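You operate a simulated robot arm through the tools that you are given. There is no shell and no other tool. Be economical: measure what you need, move in short steps, check, and stop when the job is done.

You run a simulated two-armed robot. Do the job below in one go: nothing can be reset, and whatever is moved stays where it is left.

JOB
Fetch the white cloth from the glass shelf and set it on the steel counter with the bottles. Put the waste pot on the right end of the chiller. Switch the chiller switch off. Take the green cloth from the left end of the sink counter and put it on the steel counter left of the hob. Take the white jug from the lower wooden shelf and put it on the top of the low rack. Fetch the white pot and set it on the left middle shelf of the steel stand. Put the white bucket in the bottom of the left sink. Take the cream bottle and leave it in the silver steel bowl. Push the deep drawer shut. Fetch the yellow tin from the steel counter by the glass door and set it on top of the white ice block there. Fetch the black bowl from the steel counter by the glass door and set it on the green mat. Do these in any order. Set down upright: white jug, white bucket, yellow tin.

The check looks at the end state, three seconds after you hand in, the way a careful person would. Anything else that was tipped, shoved, dropped, spilled or broken makes it a failure. Flat cloth is picked up by pressing the open fingertips on it (5 to 10 N) and closing them slowly along it; thin cloth reads only 2 to 8 mm in the jaws.

ROBOT AND FRAMES
Two 6-joint arms with two-finger parallel grippers on one trunk, on a base that drives. Base frame: it is fixed to the floor where the robot stands at the start and does not move with it; the origin is under the middle of the robot, x ahead of it, y to its left, z up. Units: m, rad, N and s.
The left shoulder is at the start at [-0.057, 0.177, 0.861], the right one opposite. With the tool pointing down near the work surface each hand reaches from about 0.44 to 0.7 m from the robot's upright axis, wherever it stands, measured 20 degrees to its own side. Places, roughly: black bowl (15x15x7 cm) [2.1, 2.4, 0.8]; bottom of the left sink [2.5, -2.6, 0.7]; chiller switch [1.2, -1.9, 0.8]; cream bottle (6x6x20 cm) [1, -3.7, 0.9]; deep drawer [-1.3, -0.7, 0.5]; green cloth (15x8x4 cm) [2.3, -2.3, 0.9]; green mat (29x23 cm) [-1.48, 0.82, 0.84]; left middle shelf of the steel stand [2.5, -3.8, 0.6]; right end of the chiller (18x17 cm) [1.02, -1.76, 0.92]; steel bowl (15x16x7 cm) [0.9, -3.6, 0.9]; steel counter left of the hob [0.8, -3.7, 0.8]; steel counter with the bottles [1, -1.3, 0.8]; top of the low rack [2.6, 1, 0.8]; waste pot [1, -1, 0.75]; white bucket (17x17x23 cm) [2.4, -3.8, 0.6]; white cloth (11x7x3 cm) [0.5, 0.2, 1.2]; white ice block (9x9x9 cm) [1.4, 2.1, 0.8]; white jug (18x12x18 cm) [2.7, -1.1, 1.5]; white pot (9x9x7 cm) [2.5, -0.9, 0.9]; yellow tin (7x7x8 cm) [1.2, 2.2, 0.8]. Payload 1.57 kg a hand.
Tool frame (each hand has its own): the origin (TCP) lies between the finger pads and is the grasp point; the fingertips stand 0.03 m ahead of it; z points along the fingers, y is the line along which they close. The gripper opens to 0.08 m. The fingers are 0.017 m wide and 0.012 m thick; the gripper's body (0.04 by 0.082 m) begins 0.08 m behind the TCP.
Orientation is that of the tool frame in the base frame, as [roll, pitch, yaw] about the fixed x, y, z axes, in that order (R = Rz(yaw) Ry(pitch) Rx(roll)). With the fingers straight down and closing along the base's y, the tool's x points along the base's -x, its y along +y and its z along -z.

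CONTROLS
- The arms move only by the tool nudge_tool. It takes "left_series", "right_series" or both (then of equal length, played together; a hand with none holds still); each is a list of rows, each a list of 6 numbers: the shift along the tool's x, y, z in cm, then the turn, a rotation vector about the tool's x, y, z in rad. In form: [[tx, ty, tz, wx, wy, wz], ...]. A call has 1 to 20 rows; each row is the pose to reach, as a shift and turn from the pose commanded when the call began, along the tool's axes at that moment. "left_hand" and "right_hand" are, for a hand that has rows, the gripper command, from -1 (fully open) to 1 (shut), values between in proportion, set as the call begins (left out, the last holds). Rows are played at 5 a second. More than 0.05 m and 0.15 rad between two rows, or a gripper value outside its range, and nothing of the call is played. A pose out of reach is approached as far as the arm can. The call stops where the force on the tool passes 40 N (or 10 N more than at its start, if that is more) or the arm is blocked; 0.2 s more then pass. Each finger travels about 0.072 m/s and halts on what it meets, pressing with about 43 N; the grip force reading is that of the motor and also rises with nothing between the fingers. The clock runs only during rows and for 0.2 s after the last one: add rows that repeat a pose to give the fingers time. It gives the time, the measured TCP pose, the force on the tool (base axes), the opening and the grip force at its end, in the units of the frame above (readings bear some noise), with the torque about the TCP (base axes, N m) and any sound that the robot's microphone picked up.
- Cameras (640 x 400 px; columns grow to the right, rows downward): "scene" is now at [0.0441, 0.0305, 1.6126]; the picture's right is [0.35, -0.94, 0.00], its down [-0.48, -0.18, -0.86] and it looks along [0.81, 0.30, -0.51] (base axes); focal length 285 px, centre (320, 200). "left" rides on the left gripper at [0.072, 0.007, -0.122] in its tool frame; the picture's right is [-0.09, 1.00, 0.00], its down [-0.84, -0.08, -0.54] and it looks along [-0.54, -0.05, 0.84] (tool axes); focal length 238 px, centre (320, 200). "right" rides on the right gripper at [0.072, -0.007, -0.122] in its tool frame; the picture's right is [0.09, 1.00, 0.00], its down [-0.84, 0.08, -0.54] and it looks along [-0.54, 0.05, 0.84] (tool axes); focal length 238 px, centre (320, 200). There is no depth. A picture from a camera that has moved, and an enlarged one, comes with that camera's place and axes in the base frame and with its lens.
- get_image(camera): a new picture of that camera. The clock stands still meanwhile.
- lift_body(by): slides the trunk up (or, below 0, down) by that many m; the arms and the scene camera ride with it, the base frame stays. It gives what a move gives, with no picture.
- steer(legs): drives the robot by 1 to 6 legs, each [ahead, left, turn to the left] in m, m and rad, along the robot's own axes; the way and the turn of a leg run together, so that a leg with both is an arc; at most 1.5 m and 3.142 rad a leg. The arms and the cameras ride along, it lands a little off, and it stops where it bumps. It gives what a move gives.
- turn_head(pan, tilt): turns the head with the scene camera to pan (to the left, within 2.496 rad either way) and tilt (down, from -0.506 to 1.204), counted from straight ahead of the robot. It gives what a move gives.
- enlarge(camera, box): a new picture of the part [left, top, right, bottom] of that camera's present view, enlarged. The clock stands still meanwhile.
- finish_job(): hands the job in; it is judged then, once.

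Work in short steps. Places have to be worked out from the pictures, the camera data and where the tool is seen: move nearer, look again, correct. Check each grasp and each placing, and mend what went wrong. You have 525 turns and 298 pictures in all, those below and enlarged ones among them. Open the grippers and draw the arms clear of the work before you hand the job in, unless the task says otherwise; then end with one line.

The tools are called after "Request:" by a JSON object that holds its "op" and its "data". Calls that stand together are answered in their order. nudge_tool: Moves the arms, as the interface text tells. Its arguments: {"type":"object","properties":{"left_series":{"type":"array","items":{"type":"array","items":{"type":"number"}}},"left_hand":{"type":"number"},"right_series":{"type":"array","items":{"type":"array","items":{"type":"number"}}},"right_hand":{"type":"number"}},"required":[]} The other tools are called the same way: lift_body (by) slides the trunk up or down; steer (legs) drives the base; turn_head (pan, tilt) turns the head that bears the scene camera; get_image (camera) takes a picture; enlarge (camera, box) takes an enlarged picture of a part of a camera's view; finish_job () hands the job in.

At the start:

```text
time: 0.0
left_ee_pos: [0.2862, 0.2981, 1.3816]
left_orientation: [3.142, -0.001, -3.141]
left_contact_force: [0.8, 0.3, 0.8]
left_ft_torque: [0.01, 0.0, -0.02]
left_width: 0.0798
left_grip_force: 0.1
right_ee_pos: [0.2845, -0.0375, 1.3825]
right_orientation: [3.14, -0.001, -3.14]
right_contact_force: [-0.5, -0.8, 0.4]
right_ft_torque: [0.0, -0.01, -0.01]
right_width: 0.08
right_grip_force: 0.2
trunk travel left (down, up): [-0.302, 0.026]
robot x, y, heading: [-0.0002, -0.0013, 0.002]
head pan, tilt: [0.354, 0.534]
```

scene: 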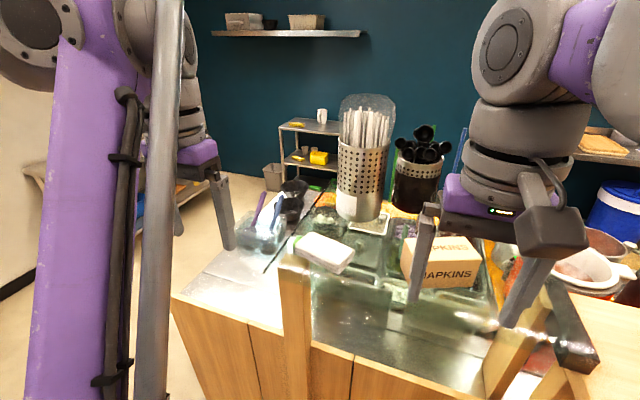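
right: 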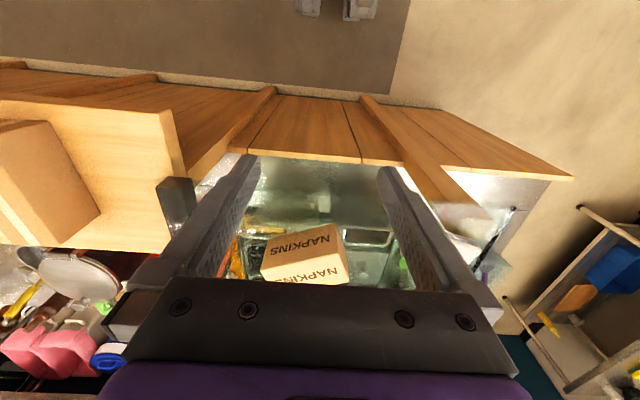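
left: 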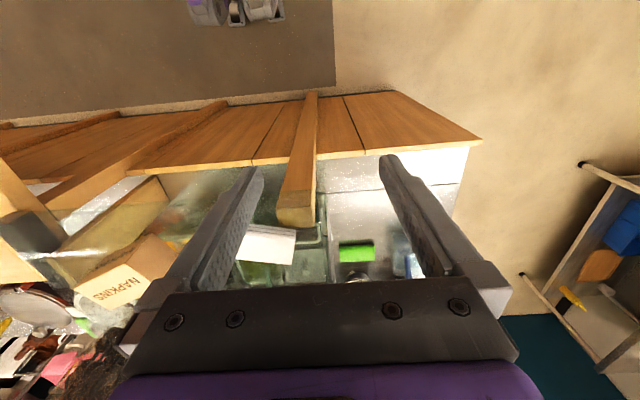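

I'll look closer at the white cloth on the glass shelf right ahead.

Request:
{"op": "enlarge", "data": {"camera": "scene", "box": [200, 160, 480, 340]}}

Request:
{"op": "enlarge", "data": {"camera": "left", "box": [160, 140, 460, 330]}}

```text
2.22 times, centred on (340, 250) of scene
camera zoom: at [0.0441, 0.0305, 1.6126], right [0.35, -0.94, 0.0], down [-0.48, -0.18, -0.86], along [0.81, 0.3, -0.51], focal length 634 px, centre (276, 89)
```

zoom: 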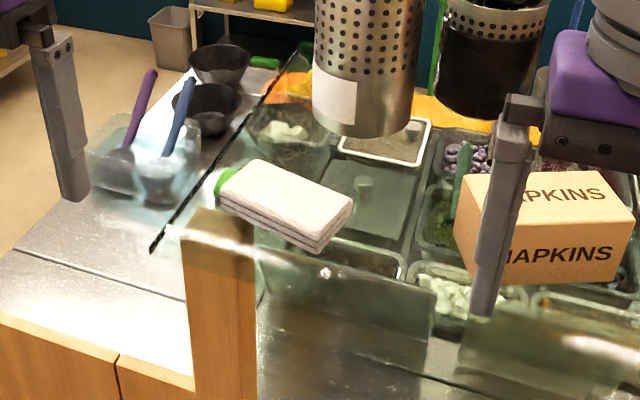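

```text
2.11 times, centred on (310, 235) of left
camera zoom: at [0.2153, 0.3049, 1.5034], right [0.09, 1.0, 0.0], down [0.84, -0.08, 0.54], along [0.54, -0.05, -0.84], focal length 502 px, centre (341, 126)
```

zoom: 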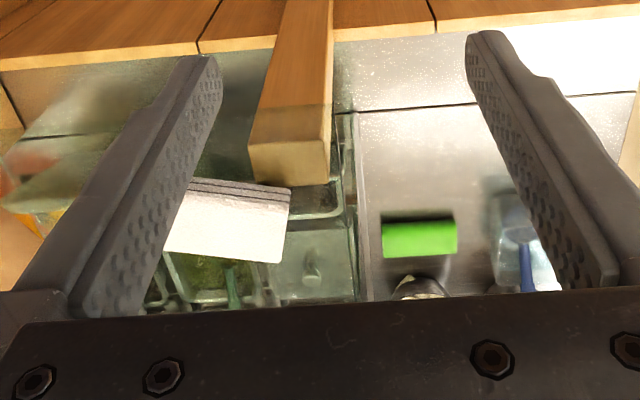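

Cloth top centre I estimate at (0.486, 0.184, 1.215), long side roughly along y. Before touching, a survey of the room with the head.

Request:
{"op": "turn_head", "data": {"pan": -0.6, "tilt": 0.3}}

Request:
{"op": "get_image", "data": {"camera": "scene"}}

Request:
{"op": "turn_head", "data": {"pan": -1.7, "tilt": 0.4}}

Request:
{"op": "get_image", "data": {"camera": "scene"}}

Request:
{"op": "turn_head", "data": {"pan": 1.5, "tilt": 0.4}}

Request:
{"op": "get_image", "data": {"camera": "scene"}}

Request:
{"op": "turn_head", "data": {"pan": 2.49, "tilt": 0.4}}

Request:
{"op": "get_image", "data": {"camera": "scene"}}

Request:
{"op": "turn_head", "data": {"pan": -2.49, "tilt": 0.4}}

Request:
{"op": "get_image", "data": {"camera": "scene"}}

```text
time: 1.2
left_ee_pos: [0.2867, 0.2977, 1.3821]
left_orientation: [-3.141, 0.0, 3.141]
left_contact_force: [0.9, 0.3, 0.0]
left_ft_torque: [0.0, -0.02, -0.06]
left_width: 0.0798
left_grip_force: 0.0
right_ee_pos: [0.2845, -0.0358, 1.3836]
right_orientation: [-3.141, 0.0, -3.14]
right_contact_force: [-0.2, -0.3, -0.2]
right_ft_torque: [0.04, -0.01, 0.01]
right_width: 0.0799
right_grip_force: 0.1
trunk travel left (down, up): [-0.302, 0.026]
robot x, y, heading: [0.002, -0.0013, -0.001]
head pan, tilt: [-0.6, 0.3]
```

```text
292 pictures are left
camera scene: at [0.0366, -0.0534, 1.6341], right [-0.56, -0.83, 0.0], down [-0.24, 0.17, -0.96], along [0.79, -0.54, -0.3], focal length 285 px, centre (320, 200)
```

scene: 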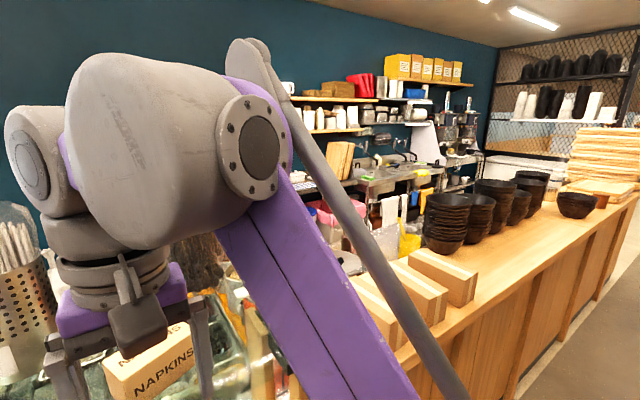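

```text
time: 2.6
left_ee_pos: [0.2863, 0.2989, 1.3833]
left_orientation: [-3.141, -0.001, -3.141]
left_contact_force: [-0.4, -0.2, -0.3]
left_ft_torque: [0.02, 0.0, 0.02]
left_width: 0.0802
left_grip_force: 0.1
right_ee_pos: [0.2839, -0.0374, 1.383]
right_orientation: [3.141, 0.001, -3.141]
right_contact_force: [0.5, -0.3, 0.0]
right_ft_torque: [0.04, -0.03, -0.02]
right_width: 0.0796
right_grip_force: 0.1
trunk travel left (down, up): [-0.302, 0.026]
robot x, y, heading: [0.0011, 0.0002, 0.0]
head pan, tilt: [-1.7, 0.4]
```

```text
291 pictures are left
camera scene: at [-0.0524, -0.0926, 1.6248], right [-0.99, 0.13, 0.0], down [0.05, 0.39, -0.92], along [-0.12, -0.91, -0.39], focal length 285 px, centre (320, 200)
```

scene: 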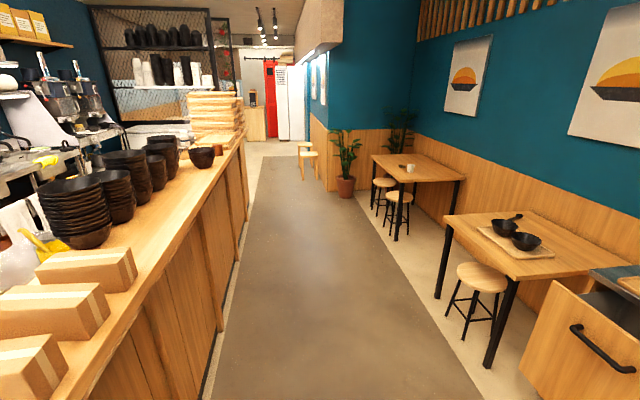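

```text
time: 5.3
left_ee_pos: [0.2864, 0.2987, 1.383]
left_orientation: [3.142, 0.0, -3.141]
left_contact_force: [-0.5, -0.8, 0.4]
left_ft_torque: [0.02, -0.01, -0.04]
left_width: 0.0799
left_grip_force: 0.1
right_ee_pos: [0.2845, -0.0367, 1.3825]
right_orientation: [-3.141, 0.0, -3.141]
right_contact_force: [-0.6, 0.3, 0.8]
right_ft_torque: [-0.01, 0.03, -0.04]
right_width: 0.0801
right_grip_force: 0.1
trunk travel left (down, up): [-0.302, 0.026]
robot x, y, heading: [0.0023, -0.0023, 0.0]
head pan, tilt: [1.499, 0.4]
```

```text
290 pictures are left
camera scene: at [-0.0338, 0.0917, 1.6248], right [1.0, -0.07, 0.0], down [-0.03, -0.39, -0.92], along [0.07, 0.92, -0.39], focal length 285 px, centre (320, 200)
```

scene: 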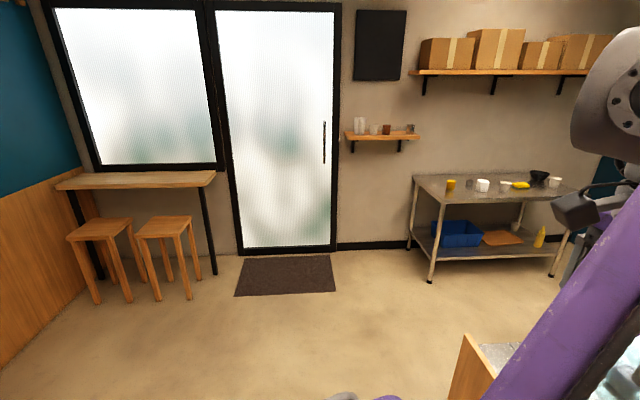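

```text
time: 6.6
left_ee_pos: [0.287, 0.2998, 1.3837]
left_orientation: [3.141, -0.002, -3.142]
left_contact_force: [0.2, 0.1, 0.0]
left_ft_torque: [0.01, 0.01, 0.0]
left_width: 0.08
left_grip_force: 0.1
right_ee_pos: [0.2843, -0.0363, 1.3831]
right_orientation: [-3.141, -0.001, -3.141]
right_contact_force: [0.6, 0.0, 0.1]
right_ft_torque: [0.01, 0.0, 0.03]
right_width: 0.0801
right_grip_force: 0.1
trunk travel left (down, up): [-0.302, 0.026]
robot x, y, heading: [0.0008, 0.0017, 0.001]
head pan, tilt: [2.491, 0.4]
```

```text
289 pictures are left
camera scene: at [-0.1142, 0.0555, 1.6248], right [0.61, 0.8, 0.0], down [0.31, -0.24, -0.92], along [-0.73, 0.56, -0.39], focal length 285 px, centre (320, 200)
```

scene: 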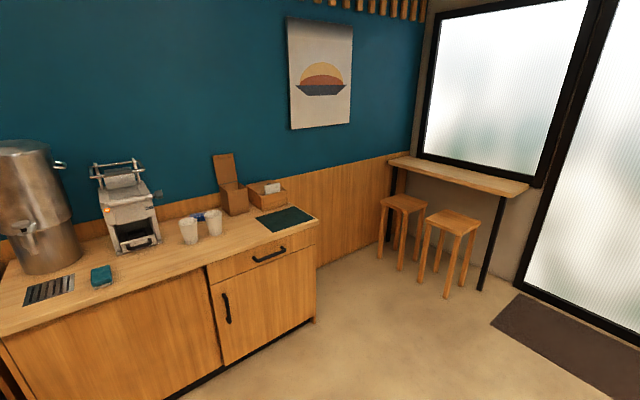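

```text
time: 10.5
left_ee_pos: [0.286, 0.2984, 1.383]
left_orientation: [3.141, 0.0, 3.141]
left_contact_force: [0.8, -0.3, -0.4]
left_ft_torque: [0.03, 0.0, -0.05]
left_width: 0.08
left_grip_force: 0.0
right_ee_pos: [0.2843, -0.0372, 1.3833]
right_orientation: [-3.142, 0.001, -3.14]
right_contact_force: [0.1, -0.3, -0.3]
right_ft_torque: [-0.01, -0.01, 0.01]
right_width: 0.0802
right_grip_force: 0.1
trunk travel left (down, up): [-0.302, 0.026]
robot x, y, heading: [-0.0015, 0.0014, -0.002]
head pan, tilt: [-2.491, 0.4]
```

```text
288 pictures are left
camera scene: at [-0.1142, -0.0569, 1.6248], right [-0.61, 0.8, 0.0], down [0.31, 0.24, -0.92], along [-0.73, -0.56, -0.39], focal length 285 px, centre (320, 200)
```

scene: 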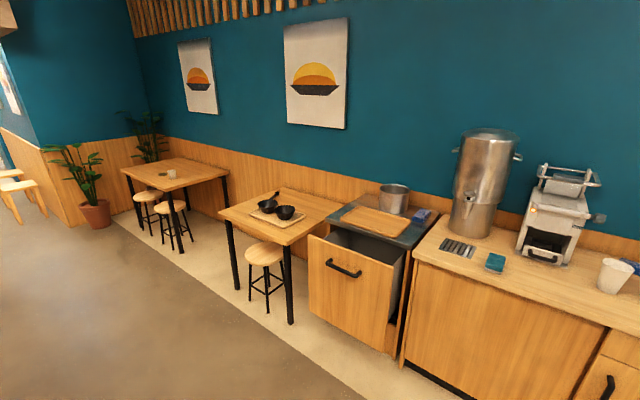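

The layout: robot stands in the customer aisle, the kitchen lies behind the front counter. I begin with the drawer: turn about and draw nearer to it (face at about x=-1.28, y -1.04..-0.48).

Request:
{"op": "steer", "data": {"legs": [[-0.15, 0, 0], [0, 0, 3.14], [0.2, 0.55, 0]]}}

Request:
{"op": "turn_head", "data": {"pan": 0.0, "tilt": 0.75}}

Request:
{"op": "get_image", "data": {"camera": "scene"}}

```text
time: 24.1
left_ee_pos: [-0.6435, -0.839, 1.3831]
left_orientation: [3.141, 0.0, -0.011]
left_contact_force: [-0.4, -0.9, -0.6]
left_ft_torque: [0.0, 0.0, -0.02]
left_width: 0.08
left_grip_force: 0.1
right_ee_pos: [-0.6375, -0.5031, 1.3827]
right_orientation: [3.14, 0.001, -0.01]
right_contact_force: [0.3, -0.5, 0.4]
right_ft_torque: [-0.02, -0.01, 0.02]
right_width: 0.0799
right_grip_force: 0.0
trunk travel left (down, up): [-0.302, 0.026]
robot x, y, heading: [-0.3522, -0.5449, 3.13]
head pan, tilt: [-2.491, 0.4]
```

```text
time: 26.3
left_ee_pos: [-0.6434, -0.8377, 1.3825]
left_orientation: [-3.141, -0.001, -0.008]
left_contact_force: [0.4, 0.0, 0.3]
left_ft_torque: [-0.01, 0.01, -0.01]
left_width: 0.0798
left_grip_force: 0.1
right_ee_pos: [-0.6372, -0.5037, 1.3833]
right_orientation: [3.141, 0.0, -0.01]
right_contact_force: [-0.1, 0.4, -0.4]
right_ft_torque: [0.02, -0.03, 0.02]
right_width: 0.0799
right_grip_force: 0.0
trunk travel left (down, up): [-0.302, 0.026]
robot x, y, heading: [-0.3553, -0.5428, 3.131]
head pan, tilt: [0.0, 0.75]
```

```text
287 pictures are left
camera scene: at [-0.3925, -0.5433, 1.5937], right [0.01, 1.0, 0.0], down [0.68, -0.01, -0.73], along [-0.73, 0.01, -0.68], focal length 285 px, centre (320, 200)
```

scene: 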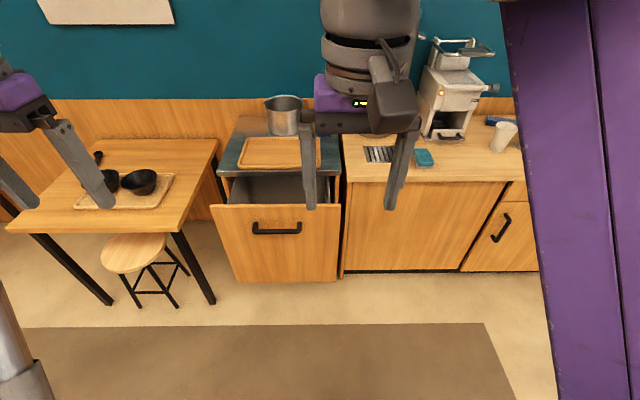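

The drawer face centre is near (-1.28, -0.72), top z≈0.74, handle z≈0.59. I lower the trunk and bring the left fist level, pointing ahead at z≈0.48.

Request:
{"op": "lift_body", "data": {"by": -0.3}}

Request:
{"op": "nudge_tool", "data": {"left_hand": 1, "left_series": [[-1.4, -0.85, 4.2, 0, -0.112, 0], [-2.8, -1.7, 8.4, 0, -0.224, 0], [-4.2, -2.5, 12.6, 0, -0.336, 0], [-5.6, -3.4, 16.8, 0, -0.448, 0], [-7, -4.2, 21, 0, -0.56, 0], [-8.4, -5.1, 25, 0, -0.672, 0], [-9.8, -6, 29.2, 0, -0.784, 0], [-11.2, -6.8, 33.4, 0, -0.896, 0], [-12.6, -7.6, 37.6, 0, -1.008, 0], [-14, -8.5, 41.8, 0, -1.12, 0], [-15.4, -9.3, 46, 0, -1.232, 0], [-16.8, -10.2, 50, 0, -1.344, 0], [-18.2, -11, 54, 0, -1.456, 0], [-20, -12, 58, 0, -1.5708, 0]]}}

Request:
{"op": "get_image", "data": {"camera": "scene"}}

```text
time: 29.3
left_ee_pos: [-0.674, -0.8383, 1.0417]
left_orientation: [3.141, -0.114, -0.01]
left_contact_force: [-0.1, -0.1, -0.3]
left_ft_torque: [0.01, -0.01, 0.02]
left_width: 0.0801
left_grip_force: 0.1
right_ee_pos: [-0.6682, -0.503, 1.0419]
right_orientation: [3.141, -0.113, -0.009]
right_contact_force: [-0.4, 0.3, 0.1]
right_ft_torque: [0.0, 0.02, -0.01]
right_width: 0.0798
right_grip_force: 0.1
trunk travel left (down, up): [-0.002, 0.326]
robot x, y, heading: [-0.3516, -0.5424, 3.133]
head pan, tilt: [0.0, 0.75]
```

```text
time: 32.3
left_ee_pos: [-0.8962, -0.7103, 0.5235]
left_orientation: [2.374, 1.3, -0.853]
left_contact_force: [0.0, -0.3, 1.7]
left_ft_torque: [-0.01, -0.07, -0.05]
left_width: 0.0002
left_grip_force: 21.9
left hand out of reach, approached as far as the arm can: row 11, 12, 13, 14
right_ee_pos: [-0.6697, -0.5039, 1.0419]
right_orientation: [-3.142, -0.112, -0.012]
right_contact_force: [0.9, 0.0, 0.1]
right_ft_torque: [-0.01, 0.04, 0.05]
right_width: 0.08
right_grip_force: 0.1
trunk travel left (down, up): [-0.002, 0.326]
robot x, y, heading: [-0.3529, -0.54, 3.129]
head pan, tilt: [0.0, 0.75]
```

```text
286 pictures are left
camera scene: at [-0.4434, -0.5428, 1.2872], right [0.01, 1.0, 0.0], down [0.68, -0.01, -0.73], along [-0.73, 0.01, -0.68], focal length 285 px, centre (320, 200)
```

scene: 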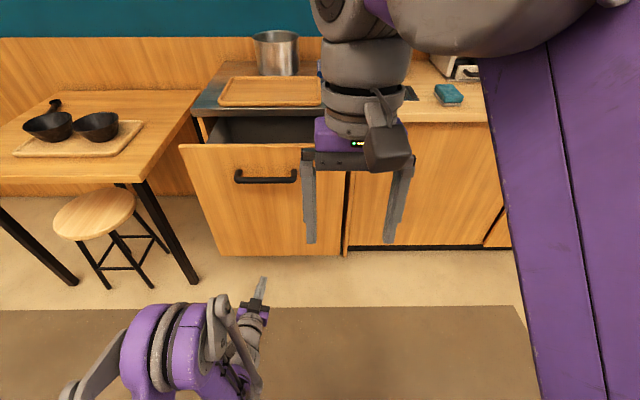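

The fist is at x≈-0.90 pointing ahead. I drive up in short legs until it touches the face.

Request:
{"op": "steer", "data": {"legs": [[0.25, 0, 0]]}}

Request:
{"op": "get_image", "data": {"camera": "scene"}}

```text
time: 34.1
left_ee_pos: [-1.1499, -0.718, 0.5328]
left_orientation: [-3.138, 1.413, -0.012]
left_contact_force: [0.6, -0.3, -0.2]
left_ft_torque: [0.05, -0.03, 0.01]
left_width: 0.0001
left_grip_force: 21.1
right_ee_pos: [-0.9214, -0.4999, 1.0417]
right_orientation: [3.141, -0.115, -0.013]
right_contact_force: [0.2, 0.1, 0.3]
right_ft_torque: [-0.02, 0.01, 0.01]
right_width: 0.0801
right_grip_force: 0.1
trunk travel left (down, up): [-0.002, 0.326]
robot x, y, heading: [-0.6087, -0.5393, 3.131]
head pan, tilt: [0.0, 0.75]
```

```text
285 pictures are left
camera scene: at [-0.6964, -0.5398, 1.2871], right [0.01, 1.0, 0.0], down [0.68, -0.01, -0.73], along [-0.73, 0.01, -0.68], focal length 285 px, centre (320, 200)
```

scene: 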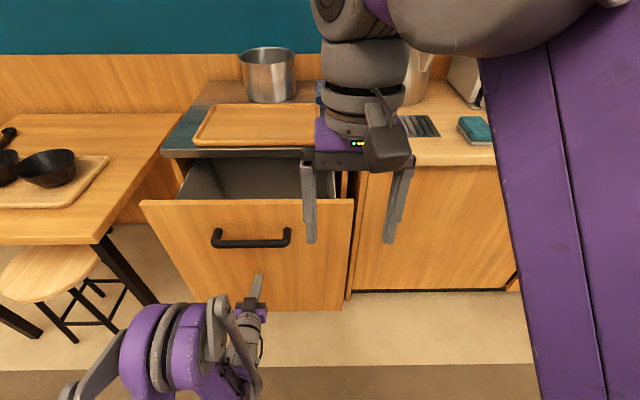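

The fist is near the face and below the handle. On in two shorter drives.

Request:
{"op": "steer", "data": {"legs": [[0.1, 0, 0]]}}

Request:
{"op": "steer", "data": {"legs": [[0.06, 0, 0]]}}

Request:
{"op": "get_image", "data": {"camera": "scene"}}

```text
time: 35.3
left_ee_pos: [-1.249, -0.7165, 0.5325]
left_orientation: [-3.138, 1.414, -0.011]
left_contact_force: [-0.1, 0.3, 0.5]
left_ft_torque: [0.02, -0.01, -0.03]
left_width: 0.0
left_grip_force: 20.9
right_ee_pos: [-1.0219, -0.4991, 1.0421]
right_orientation: [-3.14, -0.113, -0.012]
right_contact_force: [-0.2, 0.2, -0.1]
right_ft_torque: [-0.04, -0.03, -0.02]
right_width: 0.0799
right_grip_force: 0.0
trunk travel left (down, up): [-0.002, 0.326]
robot x, y, heading: [-0.7048, -0.5416, 3.127]
head pan, tilt: [0.0, 0.75]
```

```text
time: 36.3
left_ee_pos: [-1.3103, -0.7171, 0.5324]
left_orientation: [-3.139, 1.414, -0.014]
left_contact_force: [0.1, 0.2, -0.2]
left_ft_torque: [-0.04, -0.04, 0.04]
left_width: 0.0001
left_grip_force: 21.8
right_ee_pos: [-1.0805, -0.4987, 1.0416]
right_orientation: [-3.142, -0.113, -0.011]
right_contact_force: [-0.6, 0.2, 0.3]
right_ft_torque: [0.0, -0.01, -0.01]
right_width: 0.0798
right_grip_force: 0.1
trunk travel left (down, up): [-0.002, 0.326]
robot x, y, heading: [-0.7658, -0.5391, 3.134]
head pan, tilt: [0.0, 0.75]
```

```text
284 pictures are left
camera scene: at [-0.8567, -0.538, 1.2871], right [0.01, 1.0, 0.0], down [0.68, -0.01, -0.73], along [-0.73, 0.01, -0.68], focal length 285 px, centre (320, 200)
```

scene: 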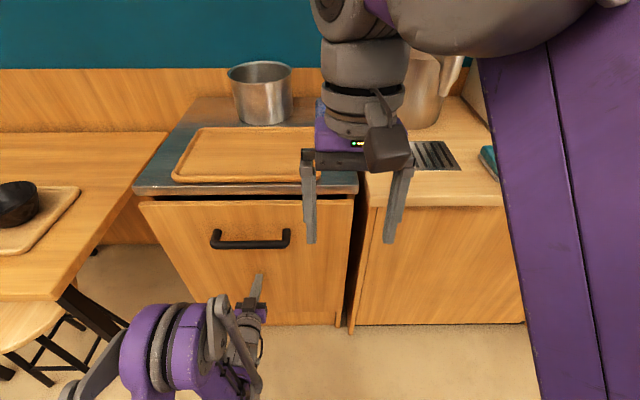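

The drawer has moved in with the fist and is nearly shut; I push on carefully.

Request:
{"op": "steer", "data": {"legs": [[0.04, 0, 0]]}}

Request:
{"op": "get_image", "data": {"camera": "scene"}}

```text
time: 37.3
left_ee_pos: [-1.3428, -0.7146, 0.5333]
left_orientation: [3.139, 1.413, -0.018]
left_contact_force: [0.9, 0.1, 0.7]
left_ft_torque: [0.0, 0.02, 0.01]
left_width: 0.0
left_grip_force: 21.4
right_ee_pos: [-1.1179, -0.4991, 1.042]
right_orientation: [-3.139, -0.112, -0.011]
right_contact_force: [-0.7, 0.3, -0.2]
right_ft_torque: [0.0, -0.02, -0.01]
right_width: 0.0803
right_grip_force: 0.1
trunk travel left (down, up): [-0.002, 0.326]
robot x, y, heading: [-0.805, -0.5425, 3.132]
head pan, tilt: [0.0, 0.75]
stopped in leg 1: the force on the tool passed its limit at 84 N (the readings are from after the stop); the commanded pose is now the measured one
```

```text
283 pictures are left
camera scene: at [-0.8934, -0.5377, 1.2871], right [0.01, 1.0, 0.0], down [0.68, -0.01, -0.73], along [-0.73, 0.01, -0.68], focal length 285 px, centre (320, 200)
```

scene: 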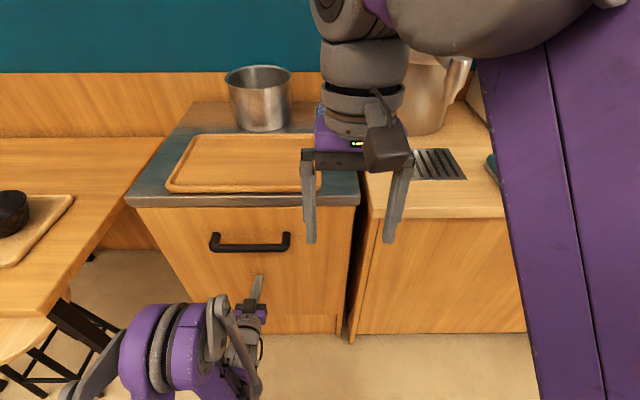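

The drawer is shut (it met its stop). I back away, draw the left hand up to tool-down, and raise the trunk.

Request:
{"op": "steer", "data": {"legs": [[-0.5, 0, 0]]}}

Request:
{"op": "nudge_tool", "data": {"left_hand": -1, "left_series": [[-4, 0.8, -0.3, 0, 0.113, 0], [-8, 1.6, -0.6, 0, 0.226, 0], [-12, 2.4, -0.9, 0, 0.339, 0], [-16, 3.2, -1.2, 0, 0.452, 0], [-20, 4, -1.5, 0, 0.565, 0], [-24, 4.8, -1.8, 0, 0.678, 0], [-28, 5.6, -2.1, 0, 0.791, 0], [-32, 6.4, -2.4, 0, 0.904, 0], [-36, 7.2, -2.7, 0, 1.017, 0], [-40, 8, -3, 0, 1.13, 0], [-44, 8.8, -3.3, 0, 1.243, 0], [-47, 9.6, -3.6, 0, 1.356, 0], [-49, 10, -4, 0, 1.413, 0]]}}

Request:
{"op": "turn_head", "data": {"pan": 0.3, "tilt": 0.5}}

Request:
{"op": "get_image", "data": {"camera": "scene"}}

```text
time: 40.2
left_ee_pos: [-0.8434, -0.7197, 0.5328]
left_orientation: [-3.14, 1.412, -0.018]
left_contact_force: [-0.8, 0.2, 0.2]
left_ft_torque: [0.03, 0.02, 0.01]
left_width: 0.0
left_grip_force: 21.6
right_ee_pos: [-0.6183, -0.5037, 1.0402]
right_orientation: [3.14, -0.114, -0.013]
right_contact_force: [0.1, 0.6, -0.5]
right_ft_torque: [-0.01, 0.01, -0.01]
right_width: 0.08
right_grip_force: 0.0
trunk travel left (down, up): [-0.002, 0.326]
robot x, y, heading: [-0.3021, -0.546, 3.122]
head pan, tilt: [0.0, 0.75]
```

```text
time: 43.0
left_ee_pos: [-0.8138, -0.8126, 0.9342]
left_orientation: [3.139, -0.003, -0.02]
left_contact_force: [-0.5, 0.4, 0.4]
left_ft_torque: [0.04, 0.0, -0.01]
left_width: 0.0802
left_grip_force: 0.0
left hand out of reach, approached as far as the arm can: row 1, 11, 12, 13
right_ee_pos: [-0.6179, -0.5038, 1.041]
right_orientation: [-3.142, -0.112, -0.016]
right_contact_force: [-0.1, 0.7, -0.4]
right_ft_torque: [-0.01, -0.01, -0.03]
right_width: 0.0799
right_grip_force: 0.1
trunk travel left (down, up): [-0.002, 0.326]
robot x, y, heading: [-0.3029, -0.5404, 3.124]
head pan, tilt: [0.0, 0.75]
```

```text
time: 43.8
left_ee_pos: [-0.8146, -0.8108, 0.9341]
left_orientation: [-3.141, 0.001, -0.018]
left_contact_force: [0.5, 0.1, 0.4]
left_ft_torque: [0.02, 0.0, -0.01]
left_width: 0.0801
left_grip_force: 0.1
right_ee_pos: [-0.6203, -0.5032, 1.0412]
right_orientation: [3.141, -0.111, -0.013]
right_contact_force: [0.3, -0.5, 0.0]
right_ft_torque: [0.0, 0.03, 0.03]
right_width: 0.0802
right_grip_force: 0.1
trunk travel left (down, up): [-0.002, 0.326]
robot x, y, heading: [-0.3083, -0.544, 3.126]
head pan, tilt: [0.3, 0.499]
```

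```text
282 pictures are left
camera scene: at [-0.3981, -0.5703, 1.309], right [-0.28, 0.96, 0.0], down [0.46, 0.13, -0.88], along [-0.84, -0.25, -0.48], focal length 285 px, centre (320, 200)
```

scene: 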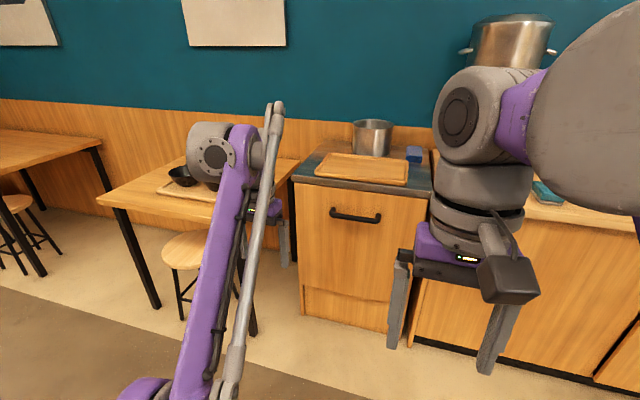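

Drawer is flush. Now to the steel table by the glass door: raise the trunk, face +y and drive over to look.

Request:
{"op": "lift_body", "data": {"by": 0.3}}

Request:
{"op": "steer", "data": {"legs": [[0, 0, -1.555], [1.4, 0, 0], [0.5, 0, 0], [0, -1.4, 0]]}}

Request:
{"op": "turn_head", "data": {"pan": -0.2, "tilt": 0.6}}

Request:
{"op": "get_image", "data": {"camera": "scene"}}

```text
time: 46.8
left_ee_pos: [-0.8123, -0.8106, 1.2286]
left_orientation: [-3.141, -0.003, -0.019]
left_contact_force: [0.0, 0.0, -0.5]
left_ft_torque: [0.02, 0.03, 0.0]
left_width: 0.0801
left_grip_force: 0.0
right_ee_pos: [-0.6188, -0.5038, 1.3412]
right_orientation: [-3.141, -0.111, -0.014]
right_contact_force: [0.3, 0.5, 0.6]
right_ft_torque: [-0.02, 0.0, 0.01]
right_width: 0.08
right_grip_force: 0.1
trunk travel left (down, up): [-0.302, 0.026]
robot x, y, heading: [-0.3019, -0.5475, 3.126]
head pan, tilt: [0.3, 0.499]
```

```text
time: 72.1
left_ee_pos: [0.7852, 1.8857, 1.2312]
left_orientation: [-3.141, -0.001, -1.564]
left_contact_force: [0.3, -0.6, 0.5]
left_ft_torque: [0.02, 0.01, 0.0]
left_width: 0.08
left_grip_force: 0.2
right_ee_pos: [1.0961, 1.7012, 1.3398]
right_orientation: [3.141, -0.111, -1.565]
right_contact_force: [0.4, 0.6, -0.1]
right_ft_torque: [0.01, 0.0, -0.01]
right_width: 0.0802
right_grip_force: 0.1
trunk travel left (down, up): [-0.302, 0.026]
robot x, y, heading: [1.0642, 1.3837, 1.582]
head pan, tilt: [0.3, 0.499]
```

```text
time: 73.0
left_ee_pos: [0.7854, 1.8855, 1.2295]
left_orientation: [3.141, -0.002, -1.566]
left_contact_force: [0.2, 0.2, -0.3]
left_ft_torque: [0.0, 0.01, 0.04]
left_width: 0.0801
left_grip_force: 0.1
right_ee_pos: [1.0978, 1.6993, 1.3418]
right_orientation: [-3.141, -0.113, -1.562]
right_contact_force: [0.0, 0.3, 0.0]
right_ft_torque: [-0.03, 0.02, 0.01]
right_width: 0.08
right_grip_force: 0.0
trunk travel left (down, up): [-0.302, 0.026]
robot x, y, heading: [1.0608, 1.3803, 1.577]
head pan, tilt: [-0.201, 0.6]
```

```text
281 pictures are left
camera scene: at [1.0823, 1.428, 1.6066], right [0.98, -0.19, 0.0], down [-0.11, -0.55, -0.83], along [0.16, 0.81, -0.56], focal length 285 px, centre (320, 200)
```

scene: 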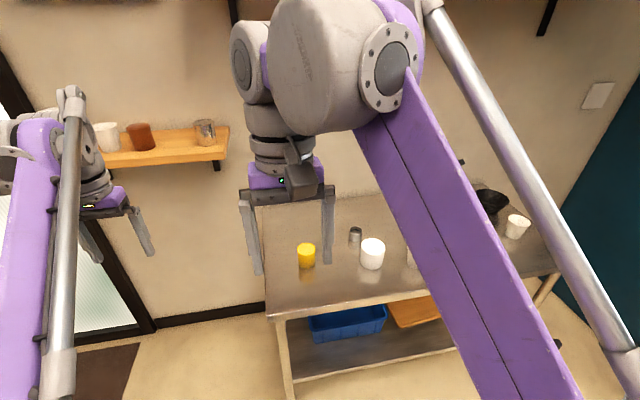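

Tin near (1.18, 2.17), ice block near (1.41, 2.11), bowl near (2.09, 2.35), table front at y≈1.98. I'll stand at about (1.38, 1.56) and use the left hand.

Request:
{"op": "steer", "data": {"legs": [[0, -0.32, 0], [0.17, 0, 0]]}}

Request:
{"op": "turn_head", "data": {"pan": 0.2, "tilt": 0.8}}

Request:
{"op": "get_image", "data": {"camera": "scene"}}

Request:
{"op": "get_image", "data": {"camera": "left"}}

```text
time: 77.5
left_ee_pos: [1.1056, 2.0535, 1.2298]
left_orientation: [-3.141, -0.003, -1.567]
left_contact_force: [-0.6, 0.3, -0.2]
left_ft_torque: [0.0, -0.02, 0.01]
left_width: 0.08
left_grip_force: 0.2
right_ee_pos: [1.4157, 1.869, 1.342]
right_orientation: [-3.141, -0.112, -1.564]
right_contact_force: [0.4, -0.3, -0.3]
right_ft_torque: [-0.03, 0.02, 0.02]
right_width: 0.0801
right_grip_force: 0.1
trunk travel left (down, up): [-0.302, 0.026]
robot x, y, heading: [1.383, 1.5533, 1.576]
head pan, tilt: [-0.201, 0.6]
```

```text
time: 78.3
left_ee_pos: [1.1053, 2.0544, 1.2295]
left_orientation: [-3.141, -0.002, -1.567]
left_contact_force: [0.1, 0.5, -0.2]
left_ft_torque: [-0.03, -0.02, 0.0]
left_width: 0.0803
left_grip_force: 0.0
right_ee_pos: [1.4156, 1.8695, 1.3413]
right_orientation: [-3.141, -0.111, -1.565]
right_contact_force: [-0.2, 0.7, -0.7]
right_ft_torque: [0.0, 0.0, -0.03]
right_width: 0.0801
right_grip_force: 0.0
trunk travel left (down, up): [-0.302, 0.026]
robot x, y, heading: [1.3821, 1.5503, 1.581]
head pan, tilt: [0.201, 0.799]
```

```text
280 pictures are left
camera scene: at [1.3674, 1.5886, 1.5898], right [0.98, 0.21, 0.0], down [0.15, -0.7, -0.7], along [-0.14, 0.68, -0.72], focal length 285 px, centre (320, 200)
```

scene: 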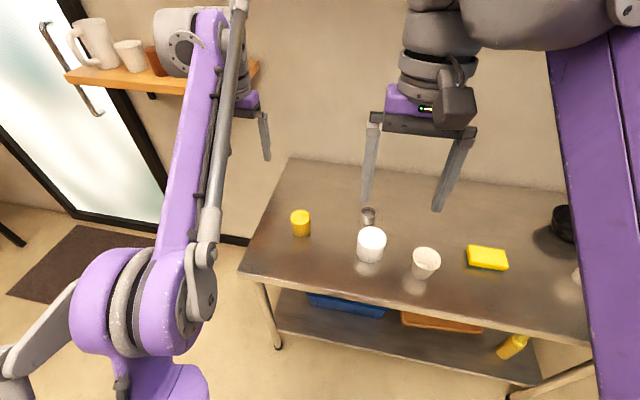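

```text
279 pictures are left
camera left: at [1.0994, 1.9823, 1.3507], right [-1.0, 0.09, 0.0], down [0.07, 0.84, 0.54], along [0.05, 0.54, -0.84], focal length 238 px, centre (320, 200)
```

left: 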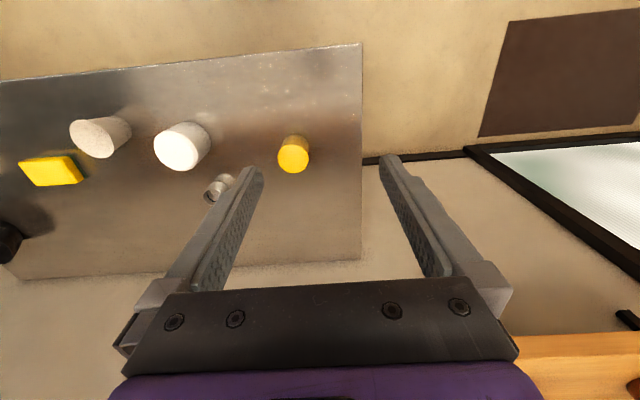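

I enlarge the tin and the block.

Request:
{"op": "enlarge", "data": {"camera": "scene", "box": [240, 150, 480, 300]}}

Request:
{"op": "enlarge", "data": {"camera": "left", "box": [60, 80, 360, 260]}}

```text
2.67 times, centred on (360, 225) of scene
camera zoom: at [1.3674, 1.5886, 1.5898], right [0.98, 0.21, 0.0], down [0.15, -0.7, -0.7], along [-0.14, 0.68, -0.72], focal length 760 px, centre (213, 133)
```

zoom: 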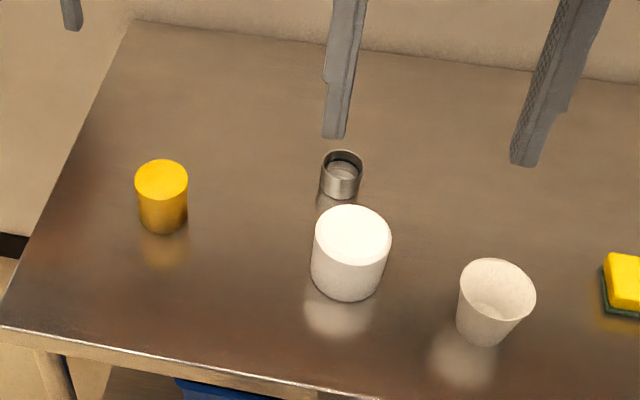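

```text
2.13 times, centred on (210, 170) of left
camera zoom: at [1.0994, 1.9823, 1.3507], right [-1.0, 0.09, 0.0], down [0.07, 0.84, 0.54], along [0.05, 0.54, -0.84], focal length 508 px, centre (555, 264)
```

zoom: 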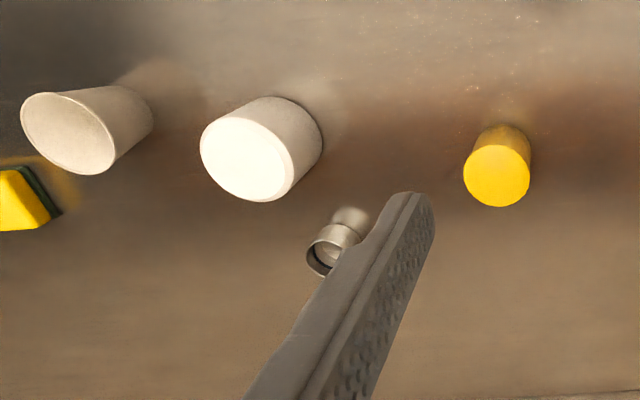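

Triangulation agrees well: tin top (1.180, 2.184, 0.861), block top (1.419, 2.137, 0.877), table z≈0.783. I move the left hand over the tin, then look.

Request:
{"op": "nudge_tool", "data": {"left_hand": -1, "left_series": [[-1.86, -1.06, 3.3, 0, 0, 0], [-3.72, -2.13, 6.6, 0, 0, 0], [-5.6, -3.2, 9.9, 0, 0, 0], [-7.4, -4.3, 13.1, 0, 0, 0], [-9.3, -5.3, 16.4, 0, 0, 0], [-11.1, -6.4, 19.7, 0, 0, 0], [-13, -7.45, 23, 0, 0, 0], [-13, -7.45, 23, 0, 0, 0]]}}

Request:
{"op": "get_image", "data": {"camera": "left"}}

```text
time: 80.1
left_ee_pos: [1.1789, 2.185, 1.0]
left_orientation: [-3.142, -0.002, -1.568]
left_contact_force: [0.4, -0.3, 0.6]
left_ft_torque: [0.0, -0.03, 0.01]
left_width: 0.0798
left_grip_force: 0.0
right_ee_pos: [1.4152, 1.8696, 1.3416]
right_orientation: [-3.141, -0.112, -1.563]
right_contact_force: [0.1, 0.5, -0.6]
right_ft_torque: [0.01, 0.01, 0.03]
right_width: 0.0799
right_grip_force: 0.0
trunk travel left (down, up): [-0.302, 0.026]
robot x, y, heading: [1.3821, 1.5525, 1.578]
head pan, tilt: [0.201, 0.799]
```

```text
276 pictures are left
camera left: at [1.1729, 2.113, 1.1208], right [-1.0, 0.09, 0.0], down [0.07, 0.84, 0.54], along [0.05, 0.54, -0.84], focal length 238 px, centre (320, 200)
```

left: 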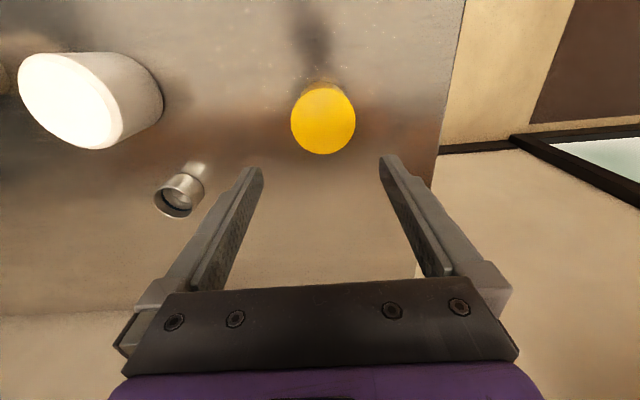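

The tin is centred under the hand. I go down 17 cm and close.

Request:
{"op": "nudge_tool", "data": {"left_series": [[0.2, 0.1, 4, 0, 0, 0], [0.4, 0.15, 8, 0, 0, 0], [0.4, 0.15, 12, 0, 0, 0], [0.4, 0.15, 15, 0, 0, 0], [0.4, 0.15, 17, 0, 0, 0], [0.4, 0.15, 17, 0, 0, 0]]}}

Request:
{"op": "nudge_tool", "data": {"left_hand": 1, "left_series": [[0, 0, 0, 0, 0, 0], [0, 0, 0, 0, 0, 0], [0, 0, 0, 0, 0, 0], [0, 0, 0, 0, 0, 0]]}}

Request:
{"op": "nudge_tool", "data": {"left_series": [[0, 0, -3, 0, 0, 0], [0, 0, -7, 0, 0, 0], [0, 0, -11, 0, 0, 0], [0, 0, -15, 0, 0, 0], [0, 0, -15, 0, 0, 0]]}}

Request:
{"op": "get_image", "data": {"camera": "left"}}

```text
time: 81.5
left_ee_pos: [1.1787, 2.1806, 0.8299]
left_orientation: [-3.141, -0.001, -1.568]
left_contact_force: [0.2, 1.6, 2.4]
left_ft_torque: [0.03, 0.07, -0.03]
left_width: 0.08
left_grip_force: 0.0
right_ee_pos: [1.4161, 1.8681, 1.3398]
right_orientation: [-3.142, -0.112, -1.561]
right_contact_force: [-0.8, 0.3, 0.2]
right_ft_torque: [0.01, -0.01, 0.02]
right_width: 0.0801
right_grip_force: 0.1
trunk travel left (down, up): [-0.302, 0.026]
robot x, y, heading: [1.3851, 1.5543, 1.578]
head pan, tilt: [0.201, 0.799]
```

```text
time: 82.5
left_ee_pos: [1.1794, 2.1806, 0.8293]
left_orientation: [3.141, -0.002, -1.565]
left_contact_force: [-0.5, -0.9, 1.7]
left_ft_torque: [-0.02, 0.05, 0.0]
left_width: 0.0659
left_grip_force: 42.4
right_ee_pos: [1.4151, 1.8694, 1.3408]
right_orientation: [3.141, -0.112, -1.564]
right_contact_force: [-0.3, 0.4, 0.2]
right_ft_torque: [0.0, 0.03, -0.01]
right_width: 0.0801
right_grip_force: 0.0
trunk travel left (down, up): [-0.302, 0.026]
robot x, y, heading: [1.3843, 1.5531, 1.582]
head pan, tilt: [0.201, 0.799]
```

```text
time: 83.7
left_ee_pos: [1.1789, 2.1798, 0.9823]
left_orientation: [3.141, -0.003, -1.566]
left_contact_force: [0.4, 0.5, -1.2]
left_ft_torque: [-0.04, 0.02, 0.03]
left_width: 0.0655
left_grip_force: 43.3
right_ee_pos: [1.415, 1.87, 1.3423]
right_orientation: [-3.141, -0.115, -1.563]
right_contact_force: [-0.3, -0.3, 0.3]
right_ft_torque: [0.06, 0.0, -0.03]
right_width: 0.08
right_grip_force: 0.1
trunk travel left (down, up): [-0.302, 0.026]
robot x, y, heading: [1.3786, 1.5512, 1.579]
head pan, tilt: [0.201, 0.799]
```

```text
275 pictures are left
camera left: at [1.1733, 2.108, 1.1029], right [-1.0, 0.09, 0.0], down [0.07, 0.84, 0.54], along [0.05, 0.54, -0.84], focal length 238 px, centre (320, 200)
```

left: 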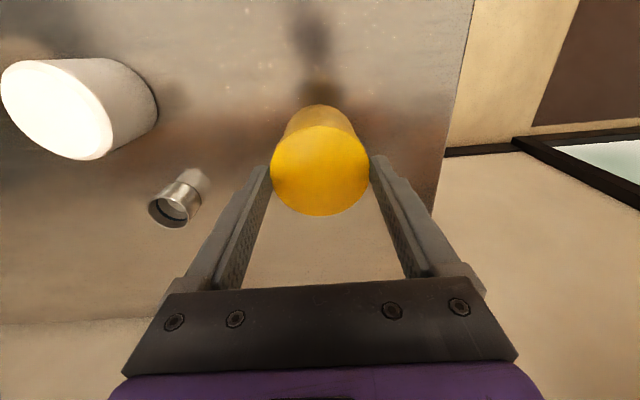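

Held (6.6 cm). Carry it across over the block.

Request:
{"op": "nudge_tool", "data": {"left_series": [[0.7, -4, 0, 0, 0, 0], [1.4, -8, 0, 0, 0, 0], [2.1, -12, 0, 0, 0, 0], [2.9, -16, 0, 0, 0, 0], [3.6, -20, 0, 0, 0, 0], [4.3, -24, 0, 0, 0, 0], [4.3, -24, 0, 0, 0, 0]]}}

Request:
{"op": "get_image", "data": {"camera": "left"}}

Request:
{"op": "enlarge", "data": {"camera": "scene", "box": [240, 120, 480, 270]}}

```text
time: 85.3
left_ee_pos: [1.4182, 2.1363, 0.9786]
left_orientation: [-3.141, -0.001, -1.567]
left_contact_force: [1.8, 0.3, 2.3]
left_ft_torque: [-0.05, 0.04, -0.01]
left_width: 0.0655
left_grip_force: 43.1
right_ee_pos: [1.4144, 1.8687, 1.3416]
right_orientation: [-3.14, -0.112, -1.563]
right_contact_force: [-0.4, -0.3, 1.0]
right_ft_torque: [0.0, 0.01, -0.01]
right_width: 0.0796
right_grip_force: 0.0
trunk travel left (down, up): [-0.302, 0.026]
robot x, y, heading: [1.3783, 1.5521, 1.579]
head pan, tilt: [0.201, 0.799]
```

```text
274 pictures are left
camera left: at [1.4129, 2.065, 1.0996], right [-1.0, 0.09, 0.0], down [0.07, 0.84, 0.54], along [0.05, 0.54, -0.84], focal length 238 px, centre (320, 200)
```

left: 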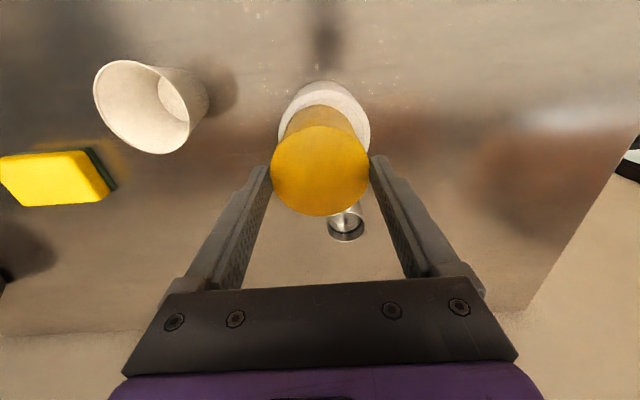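

```text
2.67 times, centred on (360, 195) of scene
camera zoom: at [1.3668, 1.5888, 1.5898], right [0.98, 0.21, 0.0], down [0.15, -0.7, -0.7], along [-0.14, 0.68, -0.72], focal length 760 px, centre (213, 213)
```

zoom: 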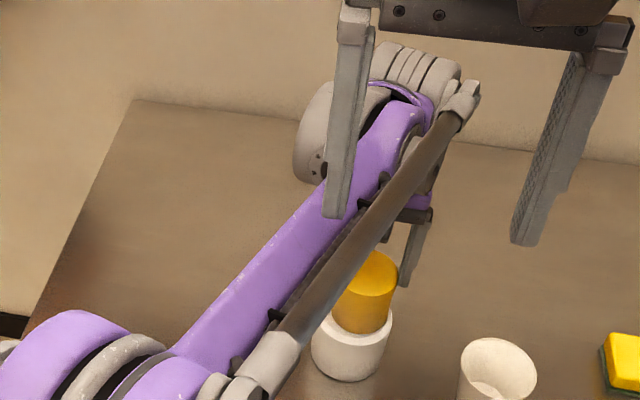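

Well aligned. Lower in small steps, watching the force.

Request:
{"op": "nudge_tool", "data": {"left_series": [[0.3, 0, 2.5, 0, 0, 0], [0.4, 0.1, 4.5, 0, 0, 0], [0.4, 0.1, 4.8, 0, 0, 0]]}}

Request:
{"op": "nudge_tool", "data": {"left_series": [[0, 0, 0.3, 0, 0, 0], [0, 0, 0.5, 0, 0, 0]]}}

Request:
{"op": "get_image", "data": {"camera": "left"}}

```text
time: 85.8
left_ee_pos: [1.4186, 2.1318, 0.9634]
left_orientation: [3.14, 0.001, -1.568]
left_contact_force: [-0.3, -3.8, 34.8]
left_ft_torque: [0.08, 0.01, 0.03]
left_width: 0.0652
left_grip_force: 43.0
right_ee_pos: [1.4146, 1.8672, 1.3426]
right_orientation: [-3.14, -0.11, -1.564]
right_contact_force: [0.0, 0.1, 0.6]
right_ft_torque: [0.01, -0.06, 0.03]
right_width: 0.0797
right_grip_force: 0.0
trunk travel left (down, up): [-0.302, 0.026]
robot x, y, heading: [1.3791, 1.5517, 1.579]
head pan, tilt: [0.201, 0.799]
stopped in row 2 (left hand): the force on the tool passed its limit at 93 N (the readings are from after the stop); the commanded pose is now the measured one
```

```text
time: 86.3
left_ee_pos: [1.4192, 2.1318, 0.9563]
left_orientation: [3.142, 0.002, -1.567]
left_contact_force: [1.7, -2.1, 36.6]
left_ft_torque: [0.02, -0.03, 0.01]
left_width: 0.0655
left_grip_force: 42.9
right_ee_pos: [1.416, 1.8648, 1.3426]
right_orientation: [3.14, -0.109, -1.562]
right_contact_force: [-0.1, -0.8, -0.1]
right_ft_torque: [0.0, 0.02, 0.01]
right_width: 0.0801
right_grip_force: 0.1
trunk travel left (down, up): [-0.302, 0.026]
robot x, y, heading: [1.3813, 1.5516, 1.576]
head pan, tilt: [0.201, 0.799]
```

```text
272 pictures are left
camera left: at [1.4132, 2.0603, 1.0773], right [-1.0, 0.09, 0.0], down [0.07, 0.84, 0.54], along [0.05, 0.54, -0.84], focal length 238 px, centre (320, 200)
```

left: 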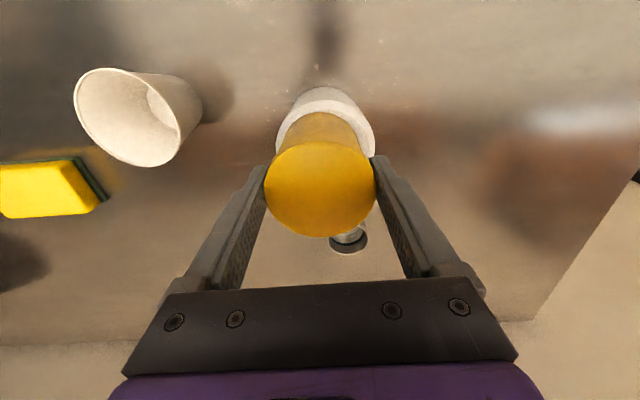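

The tin stands on the block (contact came early). I ease the pressure a bit and open.

Request:
{"op": "nudge_tool", "data": {"left_series": [[0, 0, -0.4, 0, 0, 0], [0, 0, -0.4, 0, 0, 0]]}}

Request:
{"op": "get_image", "data": {"camera": "left"}}

```text
time: 87.0
left_ee_pos: [1.4183, 2.1354, 0.9574]
left_orientation: [-3.141, 0.0, -1.568]
left_contact_force: [-0.1, 0.3, -1.7]
left_ft_torque: [0.0, 0.0, 0.02]
left_width: 0.0655
left_grip_force: 43.1
right_ee_pos: [1.4152, 1.8707, 1.3415]
right_orientation: [3.141, -0.114, -1.565]
right_contact_force: [-0.4, -0.3, 0.2]
right_ft_torque: [-0.04, -0.01, 0.0]
right_width: 0.08
right_grip_force: 0.0
trunk travel left (down, up): [-0.302, 0.026]
robot x, y, heading: [1.3831, 1.5546, 1.577]
head pan, tilt: [0.201, 0.799]
```

```text
271 pictures are left
camera left: at [1.413, 2.0635, 1.0784], right [-1.0, 0.09, 0.0], down [0.07, 0.84, 0.54], along [0.05, 0.54, -0.84], focal length 238 px, centre (320, 200)
```

left: 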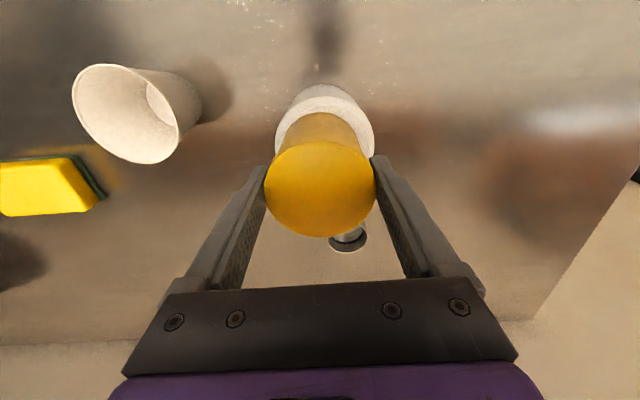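

Pressure is gone and the tin stands within the block's rim. Opening and rising.

Request:
{"op": "nudge_tool", "data": {"left_hand": -1, "left_series": [[0, 0, 0, 0, 0, 0], [0, 0, 0, 0, 0, 0], [0, 0, 0, 0, 0, 0]]}}

Request:
{"op": "nudge_tool", "data": {"left_series": [[0, 0, -3, 0, 0, 0], [0, 0, -7, 0, 0, 0], [0, 0, -11, 0, 0, 0], [0, 0, -15, 0, 0, 0], [2, 2, -19, 0, 0, 0], [6, 5, -19, 0, 0, 0], [10, 8, -19, 0, 0, 0]]}}

Request:
{"op": "get_image", "data": {"camera": "left"}}

Request:
{"op": "enlarge", "data": {"camera": "scene", "box": [240, 120, 480, 270]}}

```text
time: 87.8
left_ee_pos: [1.4191, 2.1353, 0.9594]
left_orientation: [-3.14, -0.001, -1.567]
left_contact_force: [0.2, 1.0, -0.2]
left_ft_torque: [0.0, -0.01, 0.01]
left_width: 0.0801
left_grip_force: 0.0
right_ee_pos: [1.4167, 1.87, 1.3402]
right_orientation: [-3.141, -0.111, -1.563]
right_contact_force: [0.0, 0.2, 0.0]
right_ft_torque: [-0.01, -0.01, 0.0]
right_width: 0.08
right_grip_force: 0.1
trunk travel left (down, up): [-0.302, 0.026]
robot x, y, heading: [1.3854, 1.5508, 1.575]
head pan, tilt: [0.201, 0.799]
```

```text
time: 89.3
left_ee_pos: [1.3393, 2.034, 1.1498]
left_orientation: [3.141, 0.001, -1.568]
left_contact_force: [0.2, 0.1, -0.2]
left_ft_torque: [0.0, -0.04, -0.01]
left_width: 0.0801
left_grip_force: 0.2
right_ee_pos: [1.4159, 1.8678, 1.3427]
right_orientation: [-3.139, -0.112, -1.564]
right_contact_force: [-0.5, -0.6, 0.0]
right_ft_torque: [0.04, -0.01, 0.03]
right_width: 0.0799
right_grip_force: 0.2
trunk travel left (down, up): [-0.302, 0.026]
robot x, y, heading: [1.3865, 1.5517, 1.581]
head pan, tilt: [0.201, 0.799]
```

```text
270 pictures are left
camera left: at [1.3336, 1.9611, 1.2711], right [-1.0, 0.09, 0.0], down [0.08, 0.84, 0.54], along [0.05, 0.54, -0.84], focal length 238 px, centre (320, 200)
```

left: 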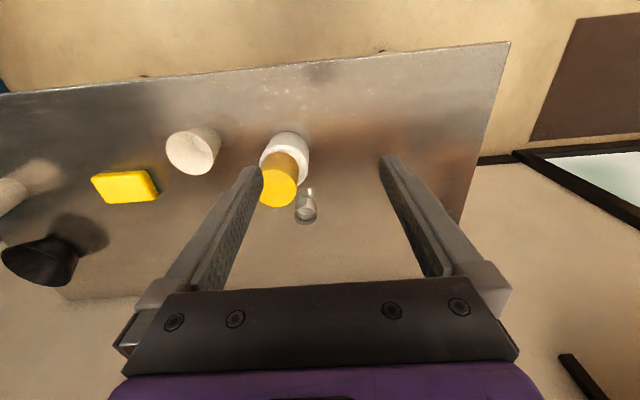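

```text
2.67 times, centred on (360, 195) of scene
camera zoom: at [1.3666, 1.5872, 1.5897], right [0.98, 0.21, 0.0], down [0.15, -0.7, -0.7], along [-0.14, 0.68, -0.72], focal length 760 px, centre (213, 213)
```

zoom: 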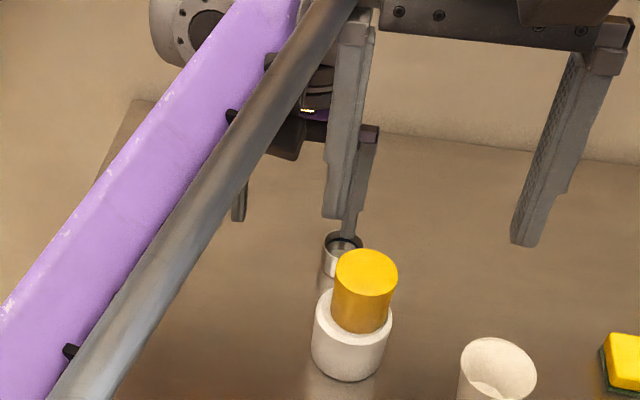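

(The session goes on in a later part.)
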